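You operate a simulated robot arm through the tools that you are given. There is no shell and no other tool. Be economical: measure what you need, move in short steps, check, and stop when the job is done.

The job below is to be done with a simulated robot arm. You get a single attempt, and the scene is never put back.

## Task
Brush the rust off both hoops, then lay the small hoop inside the large one.
Fine: use the wire brush and put it back. Set down upright: wire brush. What is to be rubbed or washed off counts as gone when no trace of it is left.

It is judged by the outcome, as a careful person would: the job done as asked, and still so three seconds after it is handed in. It fails if anything else is knocked over, pushed out of place, dropped, spilled or broken.

## Robot
A 7-joint arm with a two-finger parallel gripper, fixed in place. Base frame: the origin is at the foot of the arm, x ahead of it, y to its left, z up; the work surface is at about z = 90. Lengths are in cm, angles in rad, forces in N, time in s.
With the tool pointing down near the work surface it reaches from about 24 to 68 cm from the base axis. Its first joint turns from -1.152 to 1.152 rad. Payload 2.4 kg.
The TCP is the grasp point between the finger pads, 3 cm short of the fingertips. In the tool frame z runs along the fingers and y along their closing line. The gripper opens to 9.4 cm. The fingers are 2.8 cm wide and 1 cm thick; the gripper's body (5 by 9.6 cm) begins 5.5 cm behind the TCP.
Orientation is told as [roll, pitch, yaw] about the base's x, y, z axes, in that order, counted from this pose: with the fingers straight down and closing along the base's y, the tool's x points along the base's -x, its y along +y and its z along -z.

## Interface
- The arm moves only by the tool play_rows. Its argument "rows" is a list that holds one entry, the list of rows, each a list of 7 numbers: the turn, a rotation vector about the base's x, y, z in rad, then the shift along the base's x, y, z in cm, then the finger opening in cm, from 0 to 9.4. In form: [[[rx, ry, rz, x, y, z, claw], ...]]. A call has 1 to 8 rows; each row is the pose to reach, as a shift and turn from the pose commanded when the call began. Each row takes 0.2 s and may step no farther than 5 cm and 0.15 rad from the row before; otherwise, or with a gripper value out of range, the whole call is refused. A pose out of reach is approached as far as the arm can. The call stops where the force on the tool passes 40 N (or 10 N more than at its start, if that is more) or the arm is blocked; 0.2 s more then pass. The fingers move at their own pace (about 15.3 cm/s each) and stop on an object; they squeeze with about 23 N. The grip force told is the motor's: it shows also when the fingers shut on nothing. Time passes only in rows, and 0.2 s behind the last, so rows that repeat a pose let the fingers close. It gives the time, the measured TCP pose, the force on the tool (base axes), the opening and the grip force at its end, in the units of the frame above (readings bear some noise), with the torque about the TCP (base axes, N m) and any sound that the robot's microphone picked up, and new pictures: "pictures" is both (left out), scene, wrist or none.
- Cameras (640 x 400 px; columns grow to the right, rows downward): "scene" is fixed at [4.48, 48.01, 145.25]; the picture's right is [-0.67, -0.75, 0.00], its down [-0.38, 0.34, -0.86] and it looks along [0.64, -0.57, -0.50] (base axes); focal length 313 px, centre (320, 200). "wrist" rides on the gripper at [7.6, 1.4, -10.2] in the tool frame; the picture's right is [-0.18, 0.98, 0.00], its down [-0.75, -0.14, -0.64] and it looks along [-0.63, -0.12, 0.77] (tool axes); focal length 243 px, centre (320, 200). There is no depth. A picture from a camera that has moved, and an enlarged one, comes with that camera's place and axes in the base frame and with its lens.
- enlarge(camera, box): a new picture of the part [left, top, right, bottom] of that camera's present view, enlarged. The clock stands still meanwhile.
- sign_off(): hands the job in; it is judged then, once.

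Go step by step. Nothing tells you positions but the pictures and the camera data: compare them with the known pose of the tool, close in by small moves and look again before you grip or let go. The budget is 120 turns and 200 pictures, counting those below and the enlarged ones. Unless the task says otherwise, let go and move clear before handing in, and close with one line.

The tools are called after "Call:" as a command line: name --argument value ..., lists and objects as JSON in quotes. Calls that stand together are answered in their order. play_rows: Moves the arm, as the interface text tells. Its arguments: {"type":"object","properties":{"rows":{"type":"array","items":{"type":"array","items":{"type":"array","items":{"type":"number"}}}},"pictures":{"type":"string","enum":["both","scene","wrist","none"]}},"required":["rows"]} The other tools are called the same way: enlarge (camera, box) takes an enlarged picture of a part of a camera's view; sign_off () hands the job in.

At the start:

```text
time: 0.0
eef_pos: [43.04, -4.93, 124.99]
ee_rot: [0.0, 0.0, 0.0]
force: [0.1, 0.4, -0.6]
wrist_torque: [-0.02, -0.01, 0.0]
opening: 9.42
grip_force: 0.1
```

scene: 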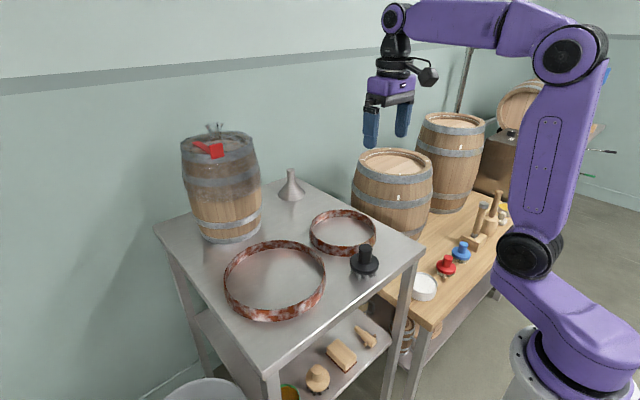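
wrist: 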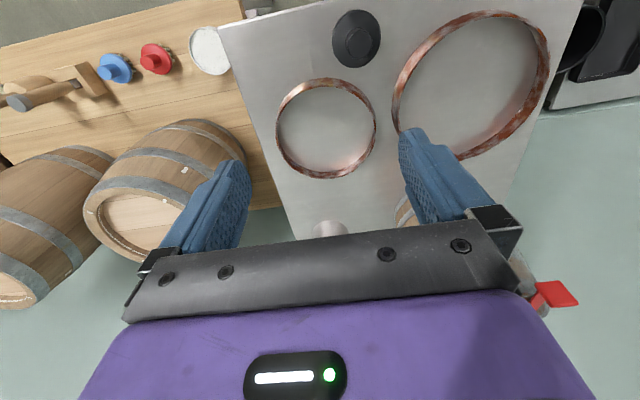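

I see two rusty hoops on the steel table, a black-knobbed brush beside them, and red and blue knobbed brushes on the wooden bench. I'll look closer to tell which is the wire brush.

Call:
enlarge --camera "scene" --box '[200, 180, 420, 330]'

Call:
enlarge --camera "scene" --box '[390, 180, 530, 310]'

Call:
enlarge --camera "wrist" --box '[200, 0, 600, 240]'

Call:
enlarge --camera "scene" --box '[240, 320, 420, 400]'

```text
2.67 times, centred on (310, 255) of scene
camera zoom: at [4.48, 48.01, 145.25], right [-0.67, -0.75, 0.0], down [-0.38, 0.34, -0.86], along [0.64, -0.57, -0.5], focal length 834 px, centre (347, 53)
```

zoom: 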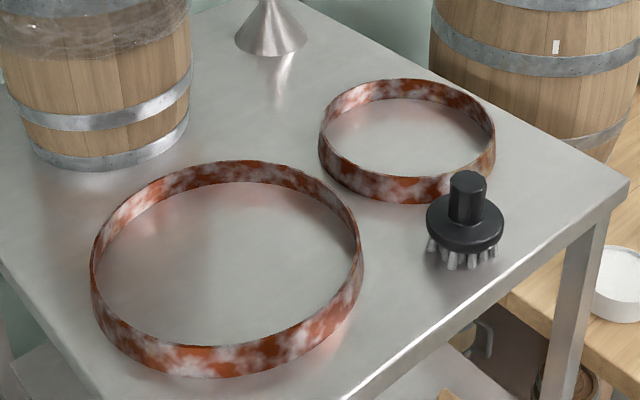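

```text
3.08 times, centred on (460, 245) of scene
camera zoom: at [4.48, 48.01, 145.25], right [-0.67, -0.75, 0.0], down [-0.38, 0.34, -0.86], along [0.64, -0.57, -0.5], focal length 962 px, centre (-111, 62)
```

zoom: 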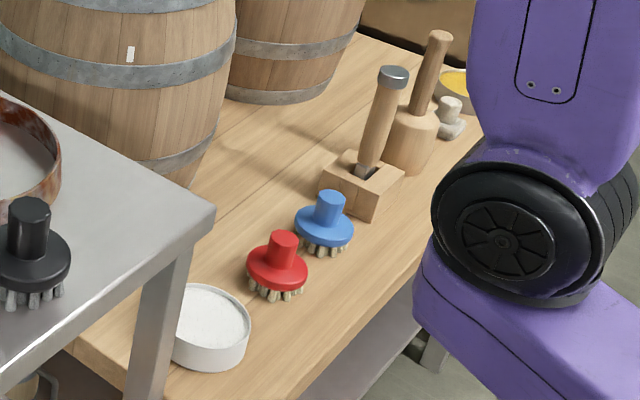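

```text
1.60 times, centred on (400, 120) of wrist
camera zoom: at [35.5, -3.58, 135.28], right [0.18, 0.98, 0.0], down [0.75, -0.14, 0.64], along [0.63, -0.12, -0.77], focal length 388 px, centre (192, 328)
```

zoom: 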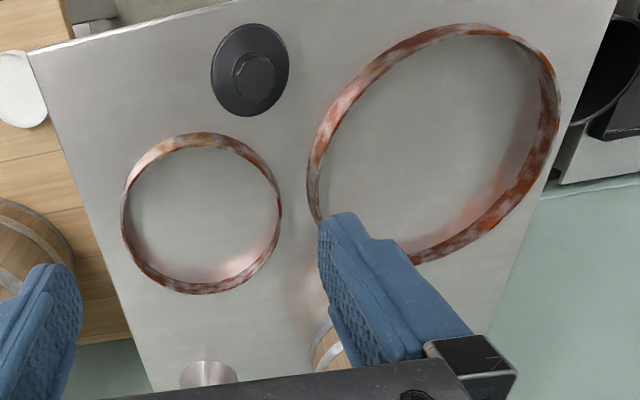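

```text
3.56 times, centred on (330, 360) of scene
camera zoom: at [4.48, 48.01, 145.25], right [-0.67, -0.75, 0.0], down [-0.38, 0.34, -0.86], along [0.64, -0.57, -0.5], focal length 1111 px, centre (284, -369)
```

zoom: 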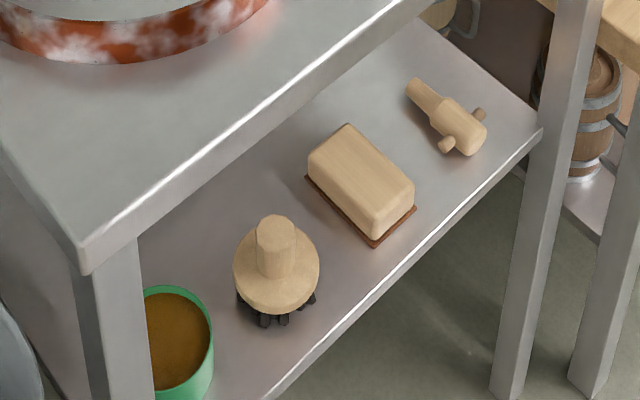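

The black-knobbed brush with metal tufts is the wire brush, at about (40.6, 1.1). I put the small hoop at (54.5, -5.7) with radius about 9, and the large hoop at (51.5, 19.5) with radius about 12. Next I move above the brush and check.

Call:
play_rows --rows '[[[0, 0, 0, -0.6, 1.4, -4.4, 9.4], [0, 0, 0, -1.2, 2.9, -8.8, 9.4], [0, 0, 0, -1.8, 4.4, -13, 9.4], [0, 0, 0, -2.4, 6, -17, 9.4], [0, 0, 0, -2.4, 6, -19, 9.4], [0, 0, 0, -2.4, 6, -19, 9.4]]]'

Call:
enlarge --camera "scene" --box '[310, 170, 430, 290]'

```text
time: 1.4
eef_pos: [40.48, 1.13, 106.12]
ee_rot: [-0.001, -0.001, 0.0]
force: [-1.2, -0.1, 0.1]
wrist_torque: [0.0, -0.07, 0.0]
opening: 9.39
grip_force: 0.1
camera wrist: at [32.92, 2.54, 116.39], right [0.18, 0.98, 0.0], down [0.75, -0.14, 0.64], along [0.63, -0.12, -0.77], focal length 243 px, centre (320, 200)
```

scene: 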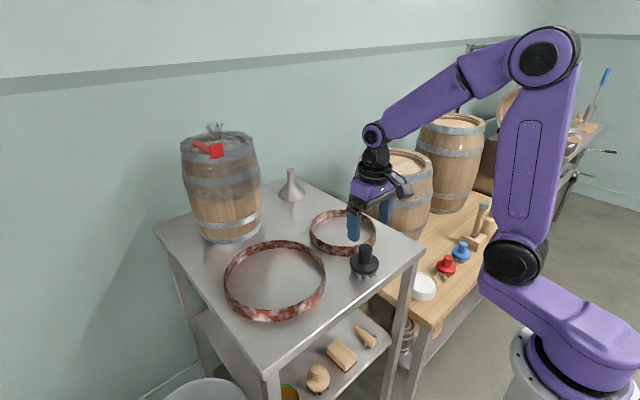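
wrist: 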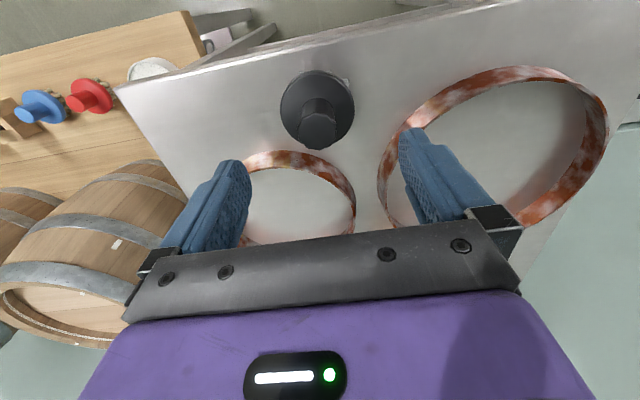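

```text
3.33 times, centred on (370, 230) of scene
camera zoom: at [4.48, 48.01, 145.25], right [-0.67, -0.75, 0.0], down [-0.38, 0.34, -0.86], along [0.64, -0.57, -0.5], focal length 1042 px, centre (153, 100)
```

zoom: 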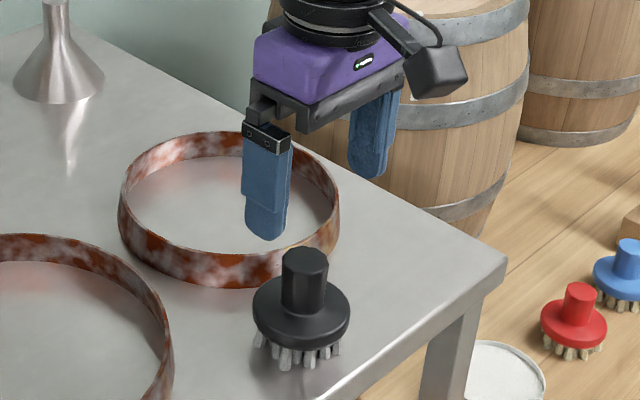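

The brush axis looks to be at (40.65, 0.95), with the disc top near z 94 and the knob top near 98.6. I'll lower until the fingertips sit just above the disc, then close.

Call:
play_rows --rows '[[[0, 0, 0, 0.2, -0.2, -4, 9.4], [0, 0, 0, 0.2, -0.2, -7, 9.4], [0, 0, 0, 0.2, -0.2, -8.5, 9.4], [0, 0, 0, 0.2, -0.2, -8.5, 9.4]]]'

Call:
enlarge --camera "scene" --box '[310, 200, 420, 290]'

```text
time: 2.4
eef_pos: [40.79, 0.88, 97.49]
ee_rot: [0.001, 0.001, 0.0]
force: [-0.4, 1.0, 0.5]
wrist_torque: [0.01, 0.0, -0.01]
opening: 9.41
grip_force: 0.0
camera wrist: at [33.27, 2.28, 107.67], right [0.18, 0.98, 0.0], down [0.75, -0.14, 0.64], along [0.63, -0.12, -0.77], focal length 243 px, centre (320, 200)
```

scene: 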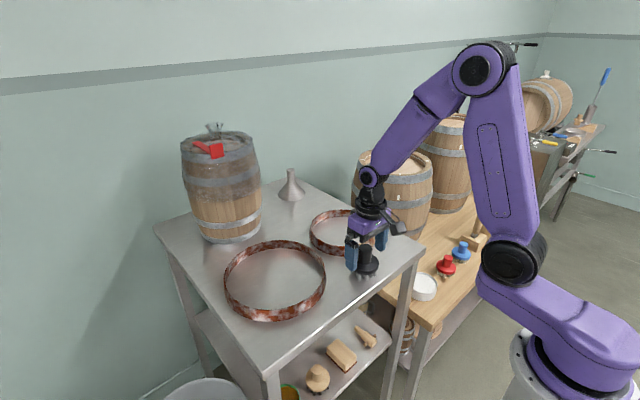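
wrist: 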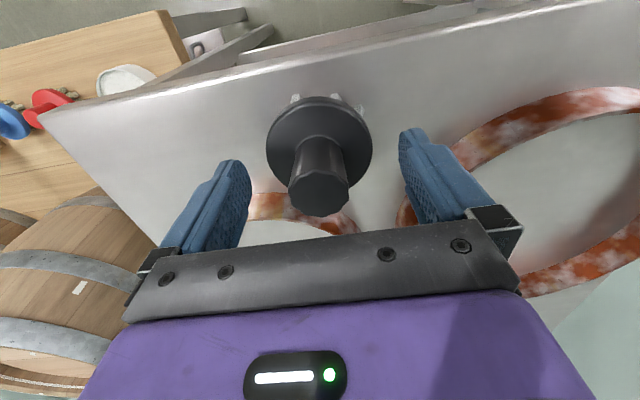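

```text
4.44 times, centred on (365, 245) of scene
camera zoom: at [4.48, 48.01, 145.25], right [-0.67, -0.75, 0.0], down [-0.38, 0.34, -0.86], along [0.64, -0.57, -0.5], focal length 1389 px, centre (120, 0)
```

zoom: 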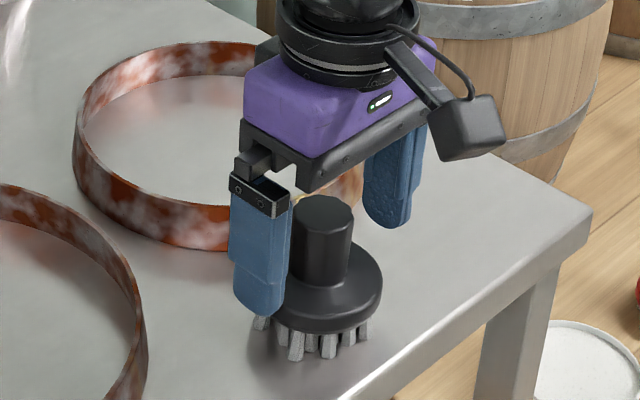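

The knob is between the fingers, about 0.3 cm nearer the base than the grasp point. I'll adjust, close, and lift a little to check the grip.

Call:
play_rows --rows '[[[0, 0, 0, -0.3, 0, 0, 9.4], [0, 0, 0, -0.3, 0, -0.1, 3], [0, 0, 0, -0.3, 0, -0.1, 2], [0, 0, 0, -0.3, 0, -0.1, 2], [0, 0, 0, -0.3, 0, -0.1, 2]]]'

```text
time: 3.6
eef_pos: [40.63, 0.84, 97.45]
ee_rot: [-0.001, -0.003, 0.001]
force: [2.0, -1.1, 6.0]
wrist_torque: [0.08, -0.09, -0.05]
opening: 3.55
grip_force: 23.1
camera wrist: at [33.01, 2.19, 107.63], right [0.18, 0.98, 0.0], down [0.75, -0.14, 0.64], along [0.63, -0.12, -0.77], focal length 243 px, centre (320, 200)
```

scene: 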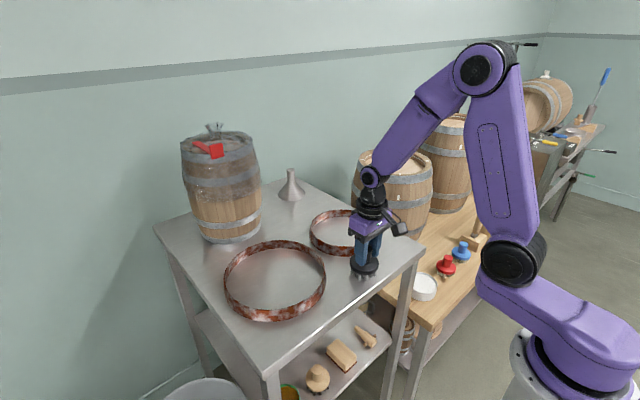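
wrist: 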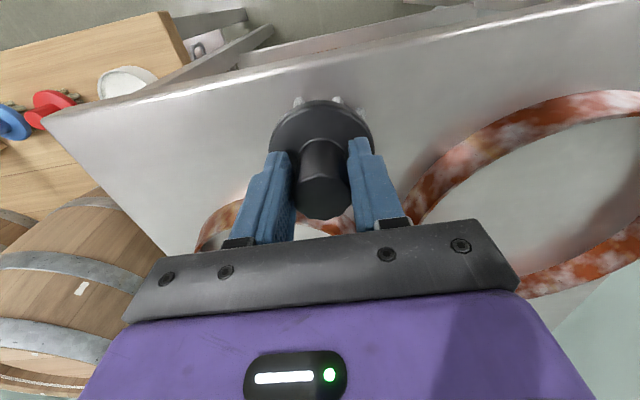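

The knob is gripped at 3.55 cm opening. Now I'll lift and move over the small hoop's near rim at about (45.5, -5.7).

Call:
play_rows --rows '[[[0, 0, 0, 0, 0, 4, 2], [0, 0, 0, 0, 0, 7, 2], [0, 0, 0, 2.5, -3.3, 7, 2], [0, 0, 0, 4.9, -6.5, 7, 2], [0, 0, 0, 4.9, -6.5, 5, 2], [0, 0, 0, 4.9, -6.5, 5, 2]]]'

Call:
enlarge --camera "scene" --box '[280, 170, 420, 290]'

```text
time: 5.0
eef_pos: [45.41, -5.46, 102.39]
ee_rot: [0.0, 0.002, 0.0]
force: [0.2, -0.7, -1.4]
wrist_torque: [0.02, -0.02, 0.01]
opening: 3.54
grip_force: 23.6
camera wrist: at [37.87, -4.18, 112.64], right [0.18, 0.98, 0.0], down [0.75, -0.14, 0.64], along [0.63, -0.12, -0.77], focal length 243 px, centre (320, 200)
```

scene: 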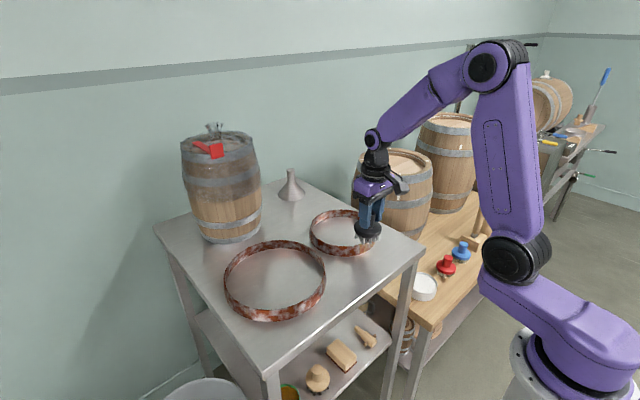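
wrist: 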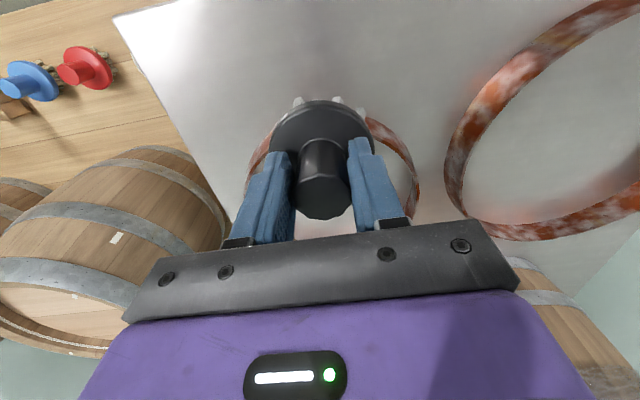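

```text
3.33 times, centred on (350, 230) of scene
camera zoom: at [4.48, 48.0, 145.25], right [-0.67, -0.75, 0.0], down [-0.38, 0.34, -0.86], along [0.64, -0.57, -0.5], focal length 1042 px, centre (220, 100)
```

zoom: 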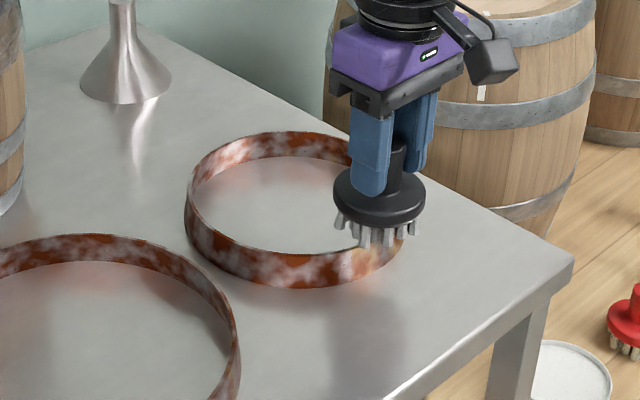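

The brush is over the near part of the small hoop's rim. I'll lower gently to find contact.

Call:
play_rows --rows '[[[0, 0, 0, 0, 0, -0.8, 2], [0, 0, 0, 0, 0, -1.4, 2], [0, 0, 0, 0, 0, -1.8, 2], [0, 0, 0, 0, 0, -2.0, 2], [0, 0, 0, 0, 0, -2.0, 2]]]' --pictures "none"

Call:
enlarge --camera "scene" --box '[280, 170, 420, 290]'

```text
time: 6.2
eef_pos: [45.45, -5.72, 100.45]
ee_rot: [-0.001, 0.0, 0.0]
force: [-0.1, 0.5, -1.9]
wrist_torque: [0.02, 0.02, 0.0]
opening: 3.57
grip_force: 22.7
```

```text
3.33 times, centred on (350, 230) of scene
camera zoom: at [4.48, 48.01, 145.25], right [-0.67, -0.75, 0.0], down [-0.38, 0.34, -0.86], along [0.64, -0.57, -0.5], focal length 1042 px, centre (220, 100)
```

zoom: 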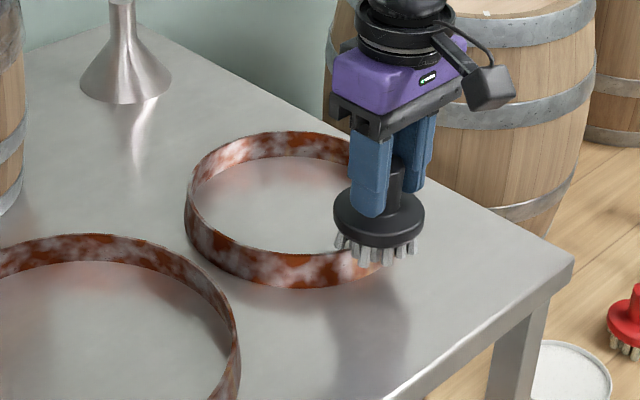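

There's no contact yet, so I'll keep lowering in small steps.

Call:
play_rows --rows '[[[0, 0, 0, 0, 0, -0.3, 2], [0, 0, 0, 0, 0, -0.5, 2], [0, 0, 0, 0, 0, -0.7, 2], [0, 0, 0, 0, 0, -0.7, 2]]]' --pictures "none"

Call:
enlarge --camera "scene" --box '[300, 190, 400, 270]'

```text
time: 7.2
eef_pos: [45.56, -5.66, 99.73]
ee_rot: [-0.001, -0.003, 0.0]
force: [5.3, -0.4, 19.0]
wrist_torque: [-0.07, -0.38, 0.0]
opening: 3.32
grip_force: 23.6
```

```text
5.00 times, centred on (350, 230) of scene
camera zoom: at [4.46, 48.01, 145.25], right [-0.67, -0.75, 0.0], down [-0.38, 0.34, -0.86], along [0.64, -0.57, -0.5], focal length 1563 px, centre (170, 50)
```

zoom: 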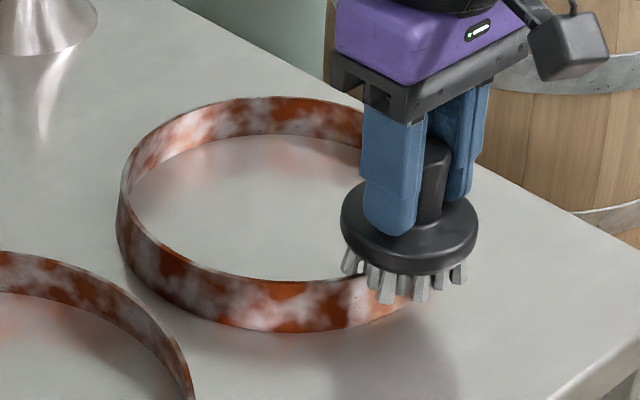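

Contact is at 19 N and centred on the rim. I'll ease up slightly, rub along the rim toward +y and back, and look at the result.

Call:
play_rows --rows '[[[0, 0, 0, 0, 0, 0.15, 2], [0, 0, 0, 0.15, 1.5, 0.15, 2], [0, 0, 0, 0.3, 2.5, 0.15, 2], [0, 0, 0, 0.15, 1.5, 0.15, 2], [0, 0, 0, 0, 0, 0.15, 2], [0, 0, 0, 0.0, -1.5, 0.15, 2], [0, 0, 0, 0.2, -3, 0.15, 2]]]' --pictures "none"

Call:
enlarge --camera "scene" --box '[280, 170, 420, 290]'

```text
time: 8.8
eef_pos: [45.64, -8.77, 99.78]
ee_rot: [-0.001, 0.0, -0.001]
force: [0.2, 0.5, -1.5]
wrist_torque: [-0.03, 0.01, -0.01]
opening: 3.35
grip_force: 23.5
```

```text
3.33 times, centred on (350, 230) of scene
camera zoom: at [4.48, 48.01, 145.25], right [-0.67, -0.75, 0.0], down [-0.38, 0.34, -0.86], along [0.64, -0.57, -0.5], focal length 1042 px, centre (220, 100)
```

zoom: 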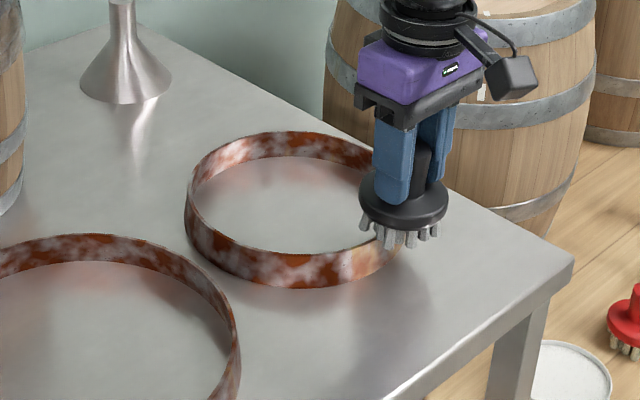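

I can't tell yet whether rust came off. I'll lift and move back so I can inspect the rim.

Call:
play_rows --rows '[[[0, 0, 0, 0, 0, 3, 2], [0, 0, 0, -2, -3, 6, 2], [0, 0, 0, -4, -5, 10, 2], [0, 0, 0, -5, -6, 14, 2], [0, 0, 0, -5, -6, 14, 2]]]' --pictures "none"

Call:
enlarge --camera "scene" --box '[290, 190, 400, 270]'

Call:
enlarge --camera "wrist" --box '[200, 0, 600, 240]'

```text
time: 10.0
eef_pos: [40.54, -14.84, 113.77]
ee_rot: [0.0, 0.001, 0.0]
force: [0.1, -0.3, -0.5]
wrist_torque: [0.0, -0.02, 0.01]
opening: 3.34
grip_force: 23.0
```

```text
5.00 times, centred on (345, 230) of scene
camera zoom: at [4.48, 48.0, 145.25], right [-0.67, -0.75, 0.0], down [-0.38, 0.34, -0.86], along [0.64, -0.57, -0.5], focal length 1563 px, centre (195, 50)
```

zoom: 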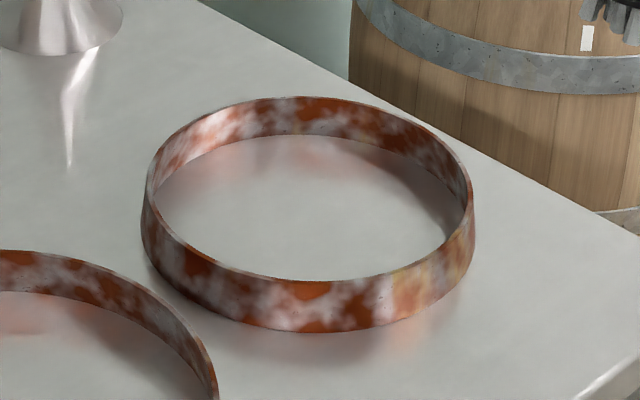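

```text
1.60 times, centred on (400, 120) of wrist
camera zoom: at [32.99, -13.36, 124.04], right [0.18, 0.98, 0.0], down [0.75, -0.14, 0.64], along [0.63, -0.12, -0.77], focal length 388 px, centre (192, 328)
```

zoom: 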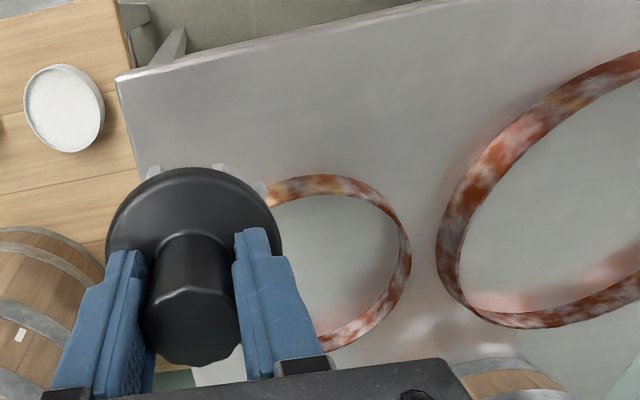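

The earlier strokes probably had no contact, because raising 0.15 cm lost it. A better estimate puts the small hoop's centre at (55.3, -6.3) with R about 9.2, so I'll go back to the near rim and press properly.

Call:
play_rows --rows '[[[0, 0, 0, 1.5, 2.5, -4, 2], [0, 0, 0, 3.5, 5.5, -7, 2], [0, 0, 0, 5.7, 8.5, -10, 2], [0, 0, 0, 5.7, 8.5, -13, 2], [0, 0, 0, 5.7, 8.5, -13.8, 2], [0, 0, 0, 5.7, 8.5, -14.0, 2], [0, 0, 0, 5.7, 8.5, -14.2, 2], [0, 0, 0, 5.7, 8.5, -14.2, 2]]]' --pictures "none"

```text
time: 11.8
eef_pos: [46.49, -6.2, 99.68]
ee_rot: [-0.002, -0.006, 0.0]
force: [1.1, -2.2, 19.2]
wrist_torque: [-0.02, 0.02, 0.0]
opening: 3.35
grip_force: 23.3
```

Good: 19 N of contact, centred. Now several strokes along the rim at this height.

Call:
play_rows --rows '[[[0, 0, 0, 0.1, 1.5, 0, 2], [0, 0, 0, 0.5, 3, 0, 2], [0, 0, 0, 0.1, 1.5, 0, 2], [0, 0, 0, 0, 0, 0, 2], [0, 0, 0, 0.1, -1.5, 0, 2], [0, 0, 0, 0.5, -3, 0, 2], [0, 0, 0, 0.1, -1.5, 0, 2], [0, 0, 0, 0, 0, 0, 2]]]' --pictures "none"

Call:
enlarge --camera "scene" --box '[290, 190, 400, 270]'

```text
time: 13.6
eef_pos: [46.31, -6.17, 99.59]
ee_rot: [0.0, 0.0, -0.001]
force: [0.5, 1.0, -1.1]
wrist_torque: [0.01, 0.01, 0.01]
opening: 3.34
grip_force: 23.4
```

```text
5.00 times, centred on (345, 230) of scene
camera zoom: at [4.48, 48.0, 145.25], right [-0.67, -0.75, 0.0], down [-0.38, 0.34, -0.86], along [0.64, -0.57, -0.5], focal length 1563 px, centre (195, 50)
```

zoom: 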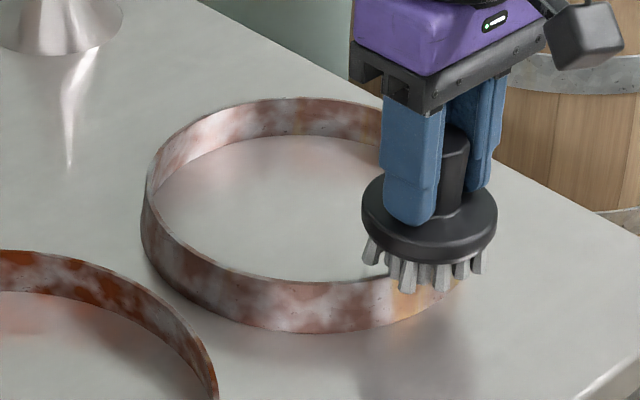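

The rust fades over the whole hoop as I rub. I'll press slightly lower to restore contact and continue.

Call:
play_rows --rows '[[[0, 0, 0, 0, 0, -0.2, 2], [0, 0, 0, 0.1, 1.5, -0.2, 2], [0, 0, 0, 0.5, 3, -0.2, 2], [0, 0, 0, 0.1, 1.5, -0.2, 2], [0, 0, 0, 0, 0, -0.2, 2], [0, 0, 0, 0.1, -1.5, -0.2, 2], [0, 0, 0, 0.5, -3, -0.2, 2], [0, 0, 0, 0.1, -1.5, -0.2, 2]]]' --pictures "none"

Call:
enlarge --camera "scene" --box '[290, 190, 400, 270]'

```text
time: 14.7
eef_pos: [46.57, -4.57, 99.55]
ee_rot: [0.002, -0.008, 0.002]
force: [-0.6, -2.5, 6.1]
wrist_torque: [-0.25, 0.21, 0.01]
opening: 3.34
grip_force: 22.8
stopped in row 5: the force on the tool passed its limit at 42 N (the readings are from after the stop); the commanded pose is now the measured one
```

```text
5.00 times, centred on (345, 230) of scene
camera zoom: at [4.46, 48.0, 145.25], right [-0.67, -0.75, 0.0], down [-0.38, 0.34, -0.86], along [0.64, -0.57, -0.5], focal length 1563 px, centre (195, 50)
```

zoom: 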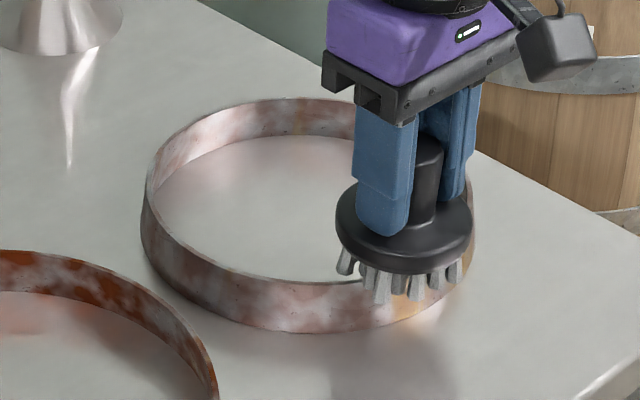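

It is fading further. I'll continue with slightly lighter pressure.

Call:
play_rows --rows '[[[0, 0, 0, -0.3, -1.5, 0, 2], [0, 0, 0, -0.2, -3, 0, 2], [0, 0, 0, -0.3, -1.5, 0, 2], [0, 0, 0, 0, 0, 0, 2], [0, 0, 0, 0.3, 1.2, 0, 2], [0, 0, 0, 0, 0, 0, 2], [0, 0, 0, -0.3, -1.5, 0, 2], [0, 0, 0, 0, 0, 0, 2]]]' --pictures "none"

Call:
enlarge --camera "scene" --box '[290, 190, 400, 270]'

```text
time: 16.5
eef_pos: [46.64, -4.56, 99.65]
ee_rot: [0.0, -0.008, 0.003]
force: [-1.1, -0.4, 1.7]
wrist_torque: [-0.04, 0.05, -0.02]
opening: 3.34
grip_force: 22.9
```

```text
5.00 times, centred on (345, 230) of scene
camera zoom: at [4.48, 48.0, 145.25], right [-0.67, -0.75, 0.0], down [-0.38, 0.34, -0.86], along [0.64, -0.57, -0.5], focal length 1563 px, centre (195, 50)
```

zoom: 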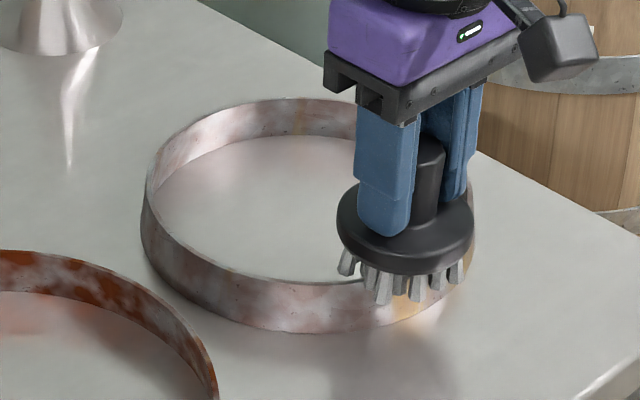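

The rust is still fading, so I'll press 0.1 cm deeper and keep stroking.

Call:
play_rows --rows '[[[0, 0, 0, 0, 0, -0.1, 2], [0, 0, 0, -0.3, -1.5, -0.1, 2], [0, 0, 0, -0.2, -3, -0.1, 2], [0, 0, 0, -0.3, -1.5, -0.1, 2], [0, 0, 0, 0, 0, -0.1, 2], [0, 0, 0, -0.3, -1.5, -0.1, 2], [0, 0, 0, -0.2, -3, -0.1, 2], [0, 0, 0, -0.3, -1.5, -0.1, 2]]]' --pictures "none"

Call:
play_rows --rows '[[[0, 0, 0, 0.3, 1.5, 0, 2], [0, 0, 0, 0, 0, 0, 2], [0, 0, 0, 0.1, -1.5, 0, 2], [0, 0, 0, 0, 0, 0, 2], [0, 0, 0, 0.3, 1.5, 0, 2], [0, 0, 0, 0, 0, 0, 2], [0, 0, 0, 0.1, -1.5, 0, 2], [0, 0, 0, 0, 0, 0, 2]]]' --pictures "none"

Call:
enlarge --camera "scene" --box '[290, 190, 400, 270]'

```text
time: 18.0
eef_pos: [46.65, -6.38, 99.51]
ee_rot: [0.006, -0.008, 0.006]
force: [-1.6, -2.2, 6.1]
wrist_torque: [-0.17, 0.11, -0.04]
opening: 3.33
grip_force: 22.7
stopped in row 7: the force on the tool passed its limit at 42 N (the readings are from after the stop); the commanded pose is now the measured one
```

```text
time: 19.8
eef_pos: [46.59, -6.6, 99.61]
ee_rot: [0.001, -0.017, 0.005]
force: [-0.4, -10.8, 32.2]
wrist_torque: [-0.46, 0.26, 0.09]
opening: 3.34
grip_force: 23.2
```

```text
5.00 times, centred on (345, 230) of scene
camera zoom: at [4.43, 47.98, 145.26], right [-0.67, -0.75, 0.0], down [-0.38, 0.34, -0.86], along [0.64, -0.57, -0.5], focal length 1563 px, centre (195, 50)
```

zoom: 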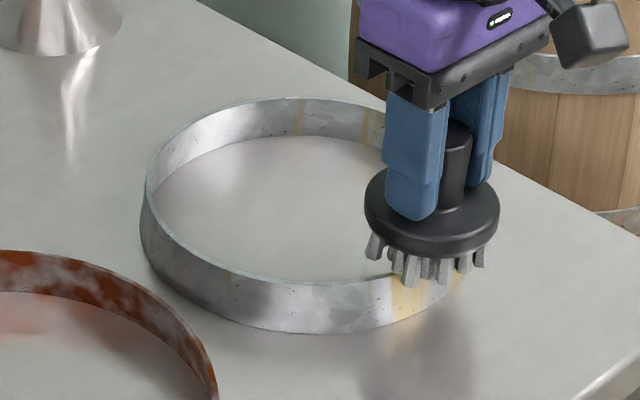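

The small hoop is almost clean; the yellow streaks look like part of its metal. I'll make a few more strokes to be sure, then lift and inspect.

Call:
play_rows --rows '[[[0, 0, 0, 0, 0, 0.08, 2], [0, 0, 0, 0.1, 1.5, 0.08, 2], [0, 0, 0, 0, 0, 0.08, 2], [0, 0, 0, 0.1, -1.5, 0.08, 2], [0, 0, 0, 0, 0, 0.08, 2], [0, 0, 0, 0.1, 1.5, 0.08, 2], [0, 0, 0, 0, 0, 0.08, 2], [0, 0, 0, 0.1, -1.5, 0.08, 2]]]' --pictures "none"

Call:
play_rows --rows '[[[0, 0, 0, 0, 1.5, 0, 2], [0, 0, 0, 0.1, 3, 0, 2], [0, 0, 0, 0, 1.5, 0, 2], [0, 0, 0, 0, 1.5, 3, 2], [0, 0, 0, -3, 0, 6, 2], [0, 0, 0, -6, -3, 8, 2], [0, 0, 0, -7, -7, 9, 2], [0, 0, 0, -7, -7, 9, 2]]]' --pictures "wrist"

Call:
enlarge --camera "scene" --box '[290, 190, 400, 270]'

Call:
enlarge --camera "wrist" --box '[300, 0, 640, 240]'

Call:
enlarge --camera "scene" --box '[210, 215, 340, 335]'

```text
time: 21.6
eef_pos: [46.47, -7.85, 99.63]
ee_rot: [0.006, -0.01, 0.006]
force: [0.1, 6.1, 16.4]
wrist_torque: [0.37, 0.08, -0.04]
opening: 3.32
grip_force: 23.2
```

```text
time: 23.4
eef_pos: [39.97, -14.85, 108.83]
ee_rot: [0.005, -0.01, 0.007]
force: [0.0, -0.4, -0.9]
wrist_torque: [-0.01, 0.02, 0.04]
opening: 3.34
grip_force: 22.8
camera wrist: at [32.24, -13.66, 119.06], right [0.18, 0.98, 0.01], down [0.75, -0.14, 0.65], along [0.64, -0.11, -0.76], focal length 243 px, centre (320, 200)
```

wrist: 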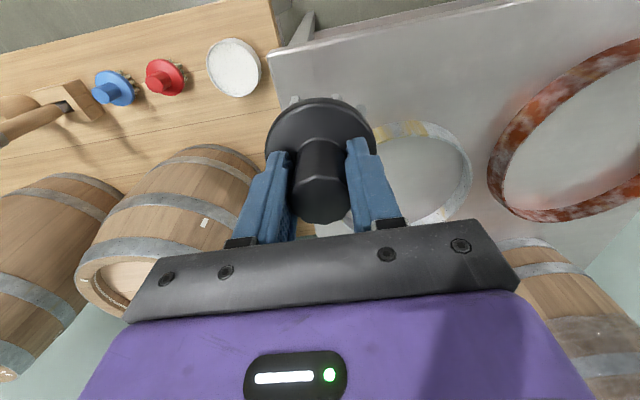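

```text
5.00 times, centred on (345, 230) of scene
camera zoom: at [4.48, 48.0, 145.25], right [-0.67, -0.75, 0.0], down [-0.38, 0.34, -0.86], along [0.64, -0.57, -0.5], focal length 1563 px, centre (195, 50)
```

zoom: 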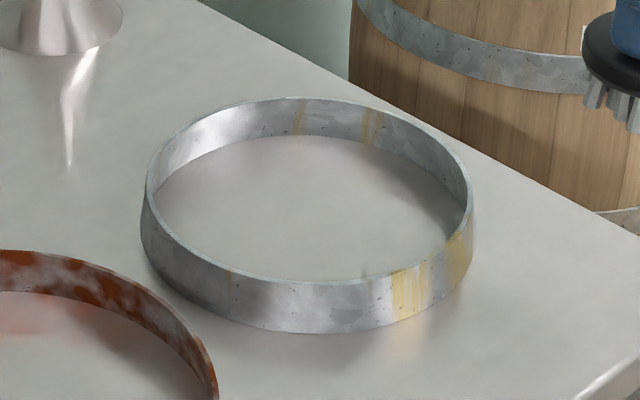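

```text
1.67 times, centred on (470, 120) of wrist
camera zoom: at [32.24, -13.66, 119.06], right [0.18, 0.98, 0.01], down [0.75, -0.14, 0.65], along [0.64, -0.11, -0.76], focal length 404 px, centre (70, 333)
```

zoom: 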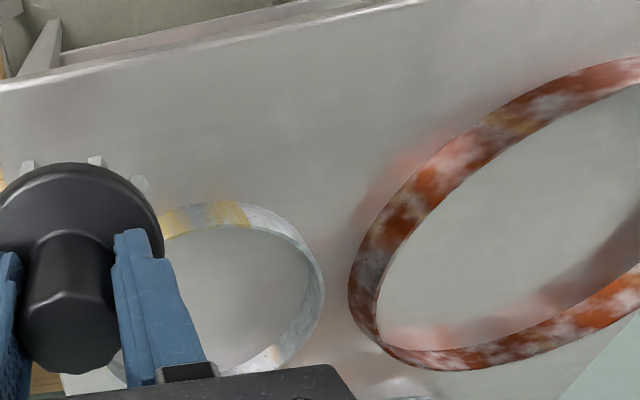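

```text
3.33 times, centred on (275, 275) of scene
camera zoom: at [4.48, 48.0, 145.25], right [-0.67, -0.75, 0.0], down [-0.38, 0.34, -0.86], along [0.64, -0.57, -0.5], focal length 1042 px, centre (470, -50)
```

zoom: 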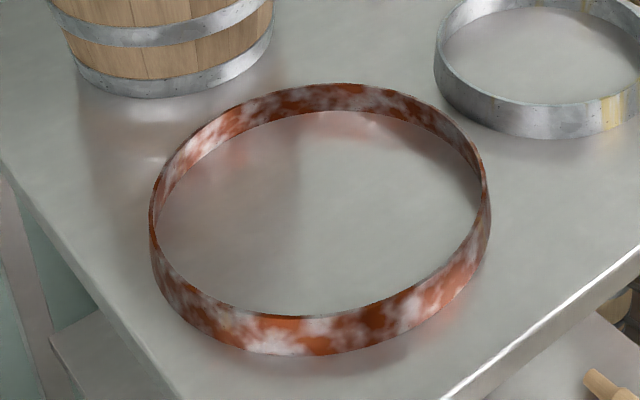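

The small hoop is clean and hasn't moved. I put the large hoop's centre at (52.5, 19.3) with R about 12, so the near rim is at x of about 41. I'll go there at height.

Call:
play_rows --rows '[[[0, 0, 0, 0, 4.8, 0, 2], [0, 0, 0, 0, 9.6, 0, 2], [0, 0, 0, 0, 14.4, 0, 2], [0, 0, 0, 0, 19.2, 0, 2], [0, 0, 0, 0, 24, 0, 2], [0, 0, 0, 0.5, 28.8, 0, 2], [0, 0, 0, 1, 33, -2, 2], [0, 0, 0, 1.2, 34.2, -6, 2]]]' --pictures "wrist"

Call:
enlarge --camera "scene" --box '[210, 200, 360, 335]'

```text
time: 25.2
eef_pos: [40.69, 19.37, 102.88]
ee_rot: [0.007, -0.009, 0.005]
force: [0.8, 0.5, -1.5]
wrist_torque: [-0.01, 0.0, 0.01]
opening: 3.33
grip_force: 23.5
camera wrist: at [33.09, 20.78, 113.03], right [0.18, 0.98, 0.01], down [0.75, -0.14, 0.65], along [0.64, -0.11, -0.76], focal length 243 px, centre (320, 200)
```

wrist: 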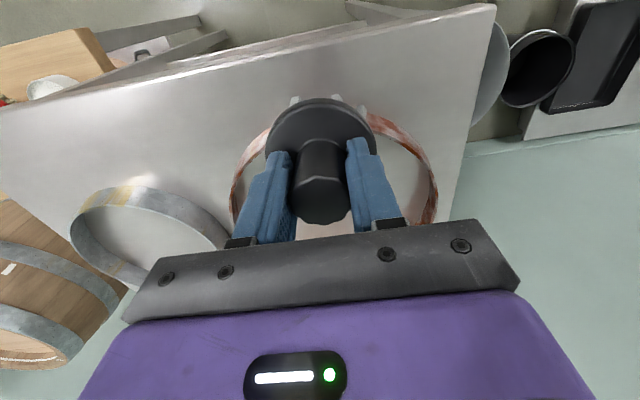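

```text
2.96 times, centred on (285, 268) of scene
camera zoom: at [4.48, 48.01, 145.25], right [-0.67, -0.75, 0.0], down [-0.38, 0.34, -0.86], along [0.64, -0.57, -0.5], focal length 926 px, centre (424, 0)
```

zoom: 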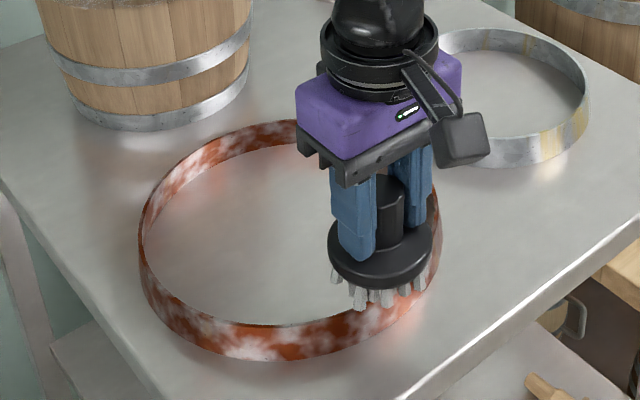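

The brush is over the near rim. I'll lower to contact.

Call:
play_rows --rows '[[[0, 0, 0, 0.2, 0, -1.5, 2], [0, 0, 0, 0.3, 0, -2.6, 2], [0, 0, 0, 0.3, 0, -2.9, 2], [0, 0, 0, 0.3, 0, -3.1, 2], [0, 0, 0, 0.3, 0, -3.2, 2], [0, 0, 0, 0.3, 0, -3.2, 2]]]' --pictures "none"

```text
time: 26.6
eef_pos: [41.21, 19.38, 99.61]
ee_rot: [0.008, -0.012, 0.006]
force: [-4.3, 0.0, 21.8]
wrist_torque: [-0.33, 0.28, -0.08]
opening: 3.34
grip_force: 23.3
```

Contact at 22 N. Now strokes along the near rim.

Call:
play_rows --rows '[[[0, 0, 0, 0.1, 1.5, 0, 2], [0, 0, 0, 0.4, 3, 0, 2], [0, 0, 0, 0.1, 1.5, 0, 2], [0, 0, 0, 0, 0, 0, 2], [0, 0, 0, 0.1, -1.5, 0, 2], [0, 0, 0, 0.4, -3, 0, 2], [0, 0, 0, 0.1, -1.5, 0, 2], [0, 0, 0, 0, 0, 0, 2]]]' --pictures "none"

Call:
play_rows --rows '[[[0, 0, 0, 0.1, 1.5, 0, 2], [0, 0, 0, 0.4, 3, 0, 2], [0, 0, 0, 0.1, 1.5, 0, 2], [0, 0, 0, 0, 0, 0, 2], [0, 0, 0, 0.1, -1.5, 0, 2], [0, 0, 0, 0.4, -3, 0, 2], [0, 0, 0, 0.1, -1.5, 0, 2], [0, 0, 0, 0, 0, 0, 2]]]' --pictures "none"

Call:
enlarge --camera "scene" --box '[210, 200, 360, 335]'

```text
time: 27.5
eef_pos: [41.37, 21.1, 99.66]
ee_rot: [0.015, -0.022, 0.013]
force: [-1.5, -2.4, 5.8]
wrist_torque: [-0.38, 0.11, 0.02]
opening: 3.35
grip_force: 23.4
stopped in row 4: the force on the tool passed its limit at 51 N (the readings are from after the stop); the commanded pose is now the measured one
```

```text
time: 29.3
eef_pos: [41.26, 21.2, 99.56]
ee_rot: [0.014, -0.021, 0.012]
force: [0.5, 0.2, 0.3]
wrist_torque: [-0.1, 0.0, 0.03]
opening: 3.35
grip_force: 23.3
```

```text
2.96 times, centred on (285, 268) of scene
camera zoom: at [4.48, 48.0, 145.25], right [-0.67, -0.75, 0.0], down [-0.38, 0.34, -0.86], along [0.64, -0.57, -0.5], focal length 926 px, centre (424, 0)
```

zoom: 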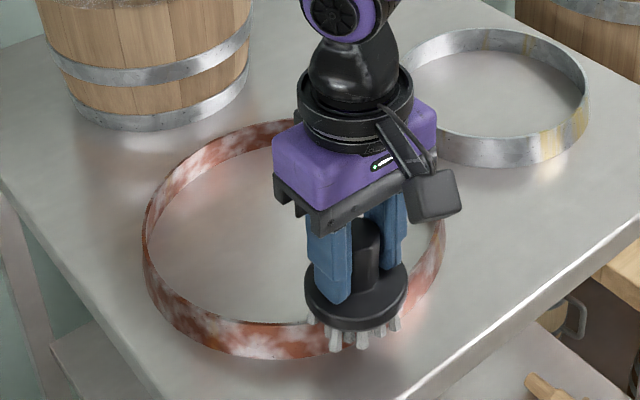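

The rust is fading. I'll correct the small tilt drift, move back to the middle of the near rim, and keep stroking.

Call:
play_rows --rows '[[[-0.014, 0.021, -0.012, -0.1, -1.5, 0.0, 2], [-0.014, 0.021, -0.012, -0.1, -2, -0.05, 2], [-0.014, 0.021, -0.012, 0.1, -3.5, -0.05, 2], [-0.014, 0.021, -0.012, -0.1, -2, -0.05, 2], [-0.014, 0.021, -0.012, 0, -0.5, -0.05, 2], [-0.014, 0.021, -0.012, -0.1, -2, -0.05, 2], [-0.014, 0.021, -0.012, 0.1, -3.5, -0.05, 2], [-0.014, 0.021, -0.012, -0.1, -2, -0.05, 2]]]' --pictures "none"

Call:
play_rows --rows '[[[0, 0, 0, 0.1, 1.5, 0, 2], [0, 0, 0, 0, 0, 0, 2], [0, 0, 0, 0.1, -1.5, 0, 2], [0, 0, 0, 0, 0, 0, 2], [0, 0, 0, 0.1, 1.5, 0, 2], [0, 0, 0, 0, 0, 0, 2], [0, 0, 0, 0.1, -1.5, 0, 2], [0, 0, 0, 0, 0, 0, 2]]]' --pictures "none"

Call:
enlarge --camera "scene" --box '[210, 200, 360, 335]'

```text
time: 31.1
eef_pos: [41.16, 19.04, 99.67]
ee_rot: [0.0, -0.001, -0.001]
force: [-0.2, -2.9, 6.6]
wrist_torque: [-0.17, -0.06, 0.0]
opening: 3.34
grip_force: 23.0
```

```text
time: 32.1
eef_pos: [41.53, 18.11, 99.56]
ee_rot: [-0.004, -0.003, -0.003]
force: [-1.2, -1.0, 5.3]
wrist_torque: [0.06, 0.06, 0.0]
opening: 3.32
grip_force: 23.7
stopped in row 4: the force on the tool passed its limit at 45 N (the readings are from after the stop); the commanded pose is now the measured one
```

```text
2.96 times, centred on (285, 268) of scene
camera zoom: at [4.47, 48.0, 145.25], right [-0.67, -0.75, 0.0], down [-0.38, 0.34, -0.86], along [0.64, -0.57, -0.5], focal length 926 px, centre (424, 0)
```

zoom: 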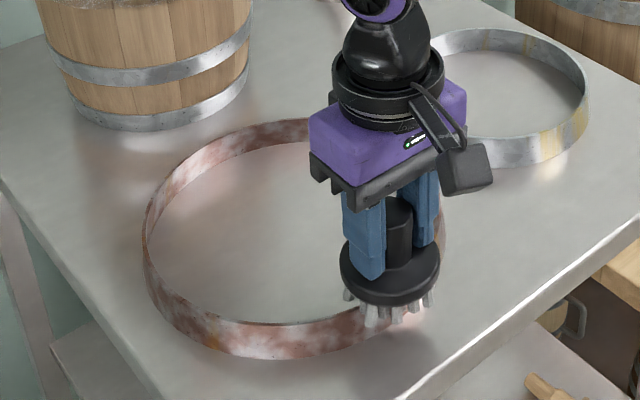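

It is fading steadily, so I'll continue.

Call:
play_rows --rows '[[[0, 0, 0, -0.1, 1, 0, 2], [0, 0, 0, -0.1, 2.3, 0, 2], [0, 0, 0, -0.1, 1, 0, 2], [0, 0, 0, 0, -0.3, 0, 2], [0, 0, 0, -0.1, 1, 0, 2], [0, 0, 0, -0.1, 2.3, 0, 2], [0, 0, 0, -0.1, 1, 0, 2], [0, 0, 0, -0.1, 1, 0, 2]]]' --pictures "none"

Call:
play_rows --rows '[[[0, 0, 0, 0.1, 1.3, 0, 2], [0, 0, 0, 0, 0, 0, 2], [0, 0, 0, 0.1, -1.3, 0, 2], [0, 0, 0, 0, 0, 0, 2], [0, 0, 0, 0.1, 1.3, 0, 2], [0, 0, 0, 0, 0, 0, 2], [0, 0, 0, 0.1, -1.3, 0, 2], [0, 0, 0, 0, 0, 0, 2]]]' --pictures "none"

Call:
enlarge --camera "scene" --box '[210, 200, 360, 335]'

```text
time: 33.9
eef_pos: [41.37, 19.25, 99.66]
ee_rot: [0.0, -0.006, -0.001]
force: [-1.6, 9.3, 24.2]
wrist_torque: [0.22, 0.11, -0.02]
opening: 3.35
grip_force: 23.5
```

```text
time: 35.7
eef_pos: [41.6, 18.98, 99.61]
ee_rot: [-0.004, -0.002, -0.005]
force: [0.0, -3.2, 9.5]
wrist_torque: [-0.06, -0.03, 0.01]
opening: 3.33
grip_force: 23.1
```

```text
2.96 times, centred on (285, 268) of scene
camera zoom: at [4.47, 47.99, 145.25], right [-0.67, -0.75, 0.0], down [-0.38, 0.34, -0.86], along [0.64, -0.57, -0.5], focal length 926 px, centre (424, 0)
```

zoom: 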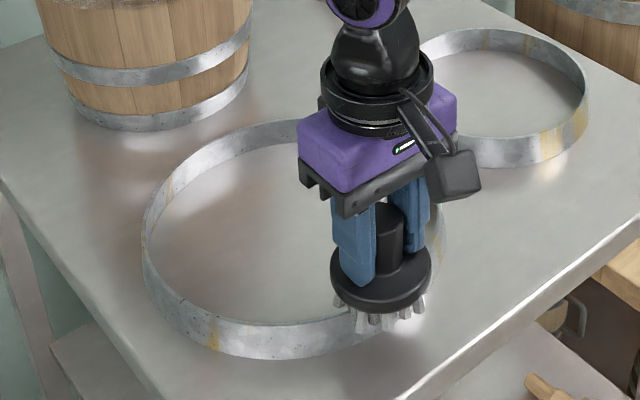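

It looks clean. I'll do one more round for safety, then lift and inspect on the way back to the brush's spot.

Call:
play_rows --rows '[[[0, 0, 0, 0.1, 1.3, 0, 2], [0, 0, 0, 0, 0, 0, 2], [0, 0, 0, 0.1, -1.3, 0, 2], [0, 0, 0, 0, 0, 0, 2], [0, 0, 0, 0.1, 1.3, 0, 2], [0, 0, 0, 0, 0, 0, 2], [0, 0, 0, 0.1, -1.3, 0, 2], [0, 0, 0, 0, 0, 0, 2]]]' --pictures "none"

Call:
play_rows --rows '[[[0, 0, 0, 0, 0, 3, 2], [0, 0, 0, -0.2, -3, 6, 2], [0, 0, 0, -0.5, -7.5, 7, 2], [0, 0, 0, -0.9, -12, 7, 2], [0, 0, 0, -0.9, -16, 7, 2], [0, 0, 0, -0.9, -18.1, 6, 2], [0, 0, 0, -0.9, -18.1, 3, 2], [0, 0, 0, -0.9, -18.1, 1, 2]]]' --pictures "both"

Call:
enlarge --camera "scene" --box '[210, 200, 360, 335]'

Call:
enlarge --camera "scene" --box '[310, 190, 430, 290]'

```text
time: 37.5
eef_pos: [41.53, 18.93, 99.58]
ee_rot: [-0.001, -0.007, -0.006]
force: [0.9, -8.4, 23.6]
wrist_torque: [-0.39, -0.01, 0.05]
opening: 3.33
grip_force: 23.2
```

```text
time: 39.3
eef_pos: [40.54, 0.83, 100.46]
ee_rot: [-0.003, -0.003, -0.004]
force: [-0.3, 0.6, -1.3]
wrist_torque: [-0.03, 0.02, 0.0]
opening: 3.34
grip_force: 23.1
camera wrist: at [32.9, 2.32, 110.74], right [0.19, 0.98, 0.0], down [0.75, -0.14, 0.65], along [0.63, -0.12, -0.76], focal length 243 px, centre (320, 200)
```

scene: 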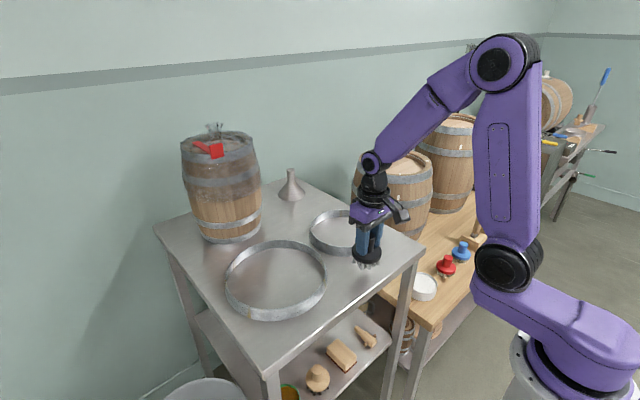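
wrist: 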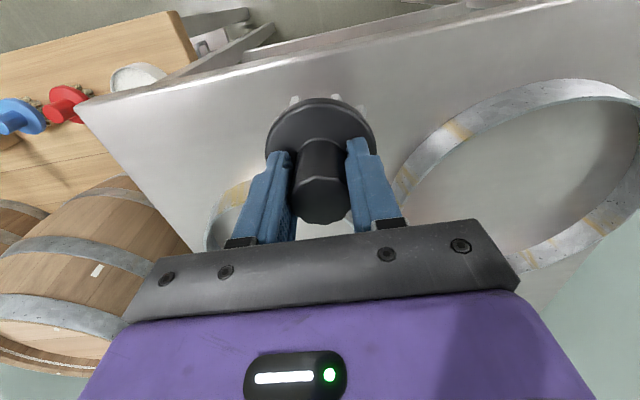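

```text
2.96 times, centred on (285, 268) of scene
camera zoom: at [4.48, 48.0, 145.25], right [-0.67, -0.75, 0.0], down [-0.38, 0.34, -0.86], along [0.64, -0.57, -0.5], focal length 926 px, centre (424, 0)
```

zoom: 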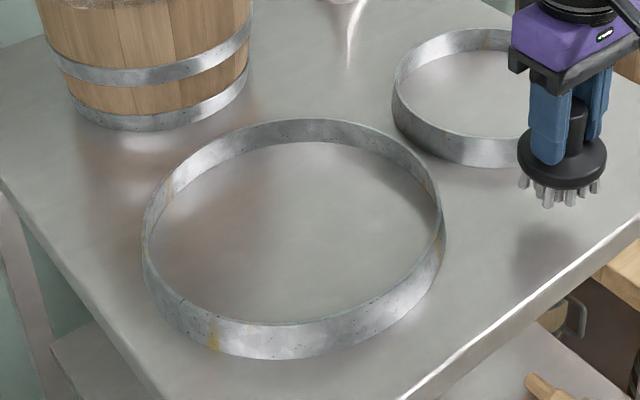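

```text
4.00 times, centred on (370, 240) of scene
camera zoom: at [4.48, 48.0, 145.25], right [-0.67, -0.75, 0.0], down [-0.38, 0.34, -0.86], along [0.64, -0.57, -0.5], focal length 1250 px, centre (120, 40)
```

zoom: 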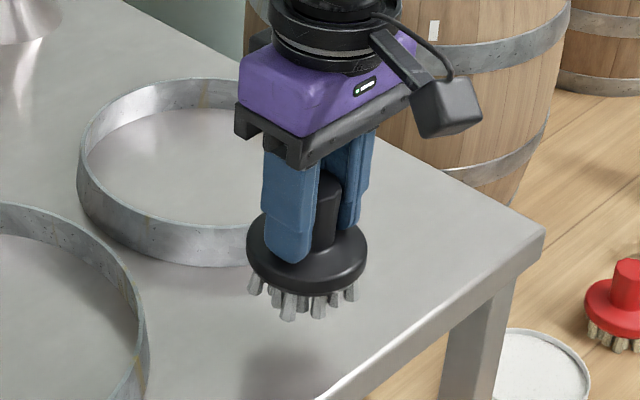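

Both hoops look clean bare metal. Now I'll lower the brush onto its original spot, to light contact.

Call:
play_rows --rows '[[[0, 0, 0, 0.05, 0, -1.5, 2], [0, 0, 0, 0.05, 0, -2.4, 2], [0, 0, 0, 0.05, 0, -2.8, 2], [0, 0, 0, 0.05, 0, -3.0, 2], [0, 0, 0, 0.05, 0, -3.1, 2], [0, 0, 0, 0.05, 0, -3.1, 2]]]' --pictures "none"

```text
time: 40.7
eef_pos: [40.58, 1.09, 97.31]
ee_rot: [-0.002, -0.004, -0.004]
force: [0.3, -0.5, -0.2]
wrist_torque: [0.0, 0.02, 0.0]
opening: 3.35
grip_force: 22.4
```

Call:
play_rows --rows '[[[0, 0, 0, 0, -0.1, -0.15, 2], [0, 0, 0, 0, -0.1, -0.3, 2], [0, 0, 0, 0, -0.1, -0.3, 2]]]' --pictures "none"

Call:
enlarge --camera "scene" --box '[330, 220, 400, 280]'

```text
time: 41.5
eef_pos: [40.76, 0.96, 97.11]
ee_rot: [-0.002, -0.004, -0.004]
force: [-0.2, -0.2, -1.9]
wrist_torque: [0.0, -0.03, -0.04]
opening: 3.33
grip_force: 23.6
```

```text
6.67 times, centred on (365, 250) of scene
camera zoom: at [4.48, 48.01, 145.25], right [-0.67, -0.75, 0.0], down [-0.38, 0.34, -0.86], along [0.64, -0.57, -0.5], focal length 2084 px, centre (20, -133)
```

zoom: 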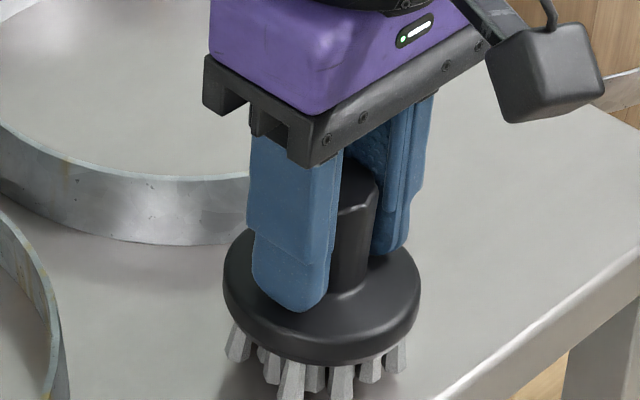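

There's still a small gap, so I'll keep lowering in tiny steps.

Call:
play_rows --rows '[[[0, 0, 0, 0, 0, -0.1, 2], [0, 0, 0, 0, 0, -0.2, 2], [0, 0, 0, 0, 0, -0.25, 2], [0, 0, 0, 0, 0, -0.25, 2]]]' --pictures "none"

```text
time: 42.5
eef_pos: [40.55, 0.85, 96.95]
ee_rot: [-0.003, -0.005, -0.003]
force: [0.5, 0.2, -1.7]
wrist_torque: [0.01, 0.01, -0.04]
opening: 3.34
grip_force: 23.0
```

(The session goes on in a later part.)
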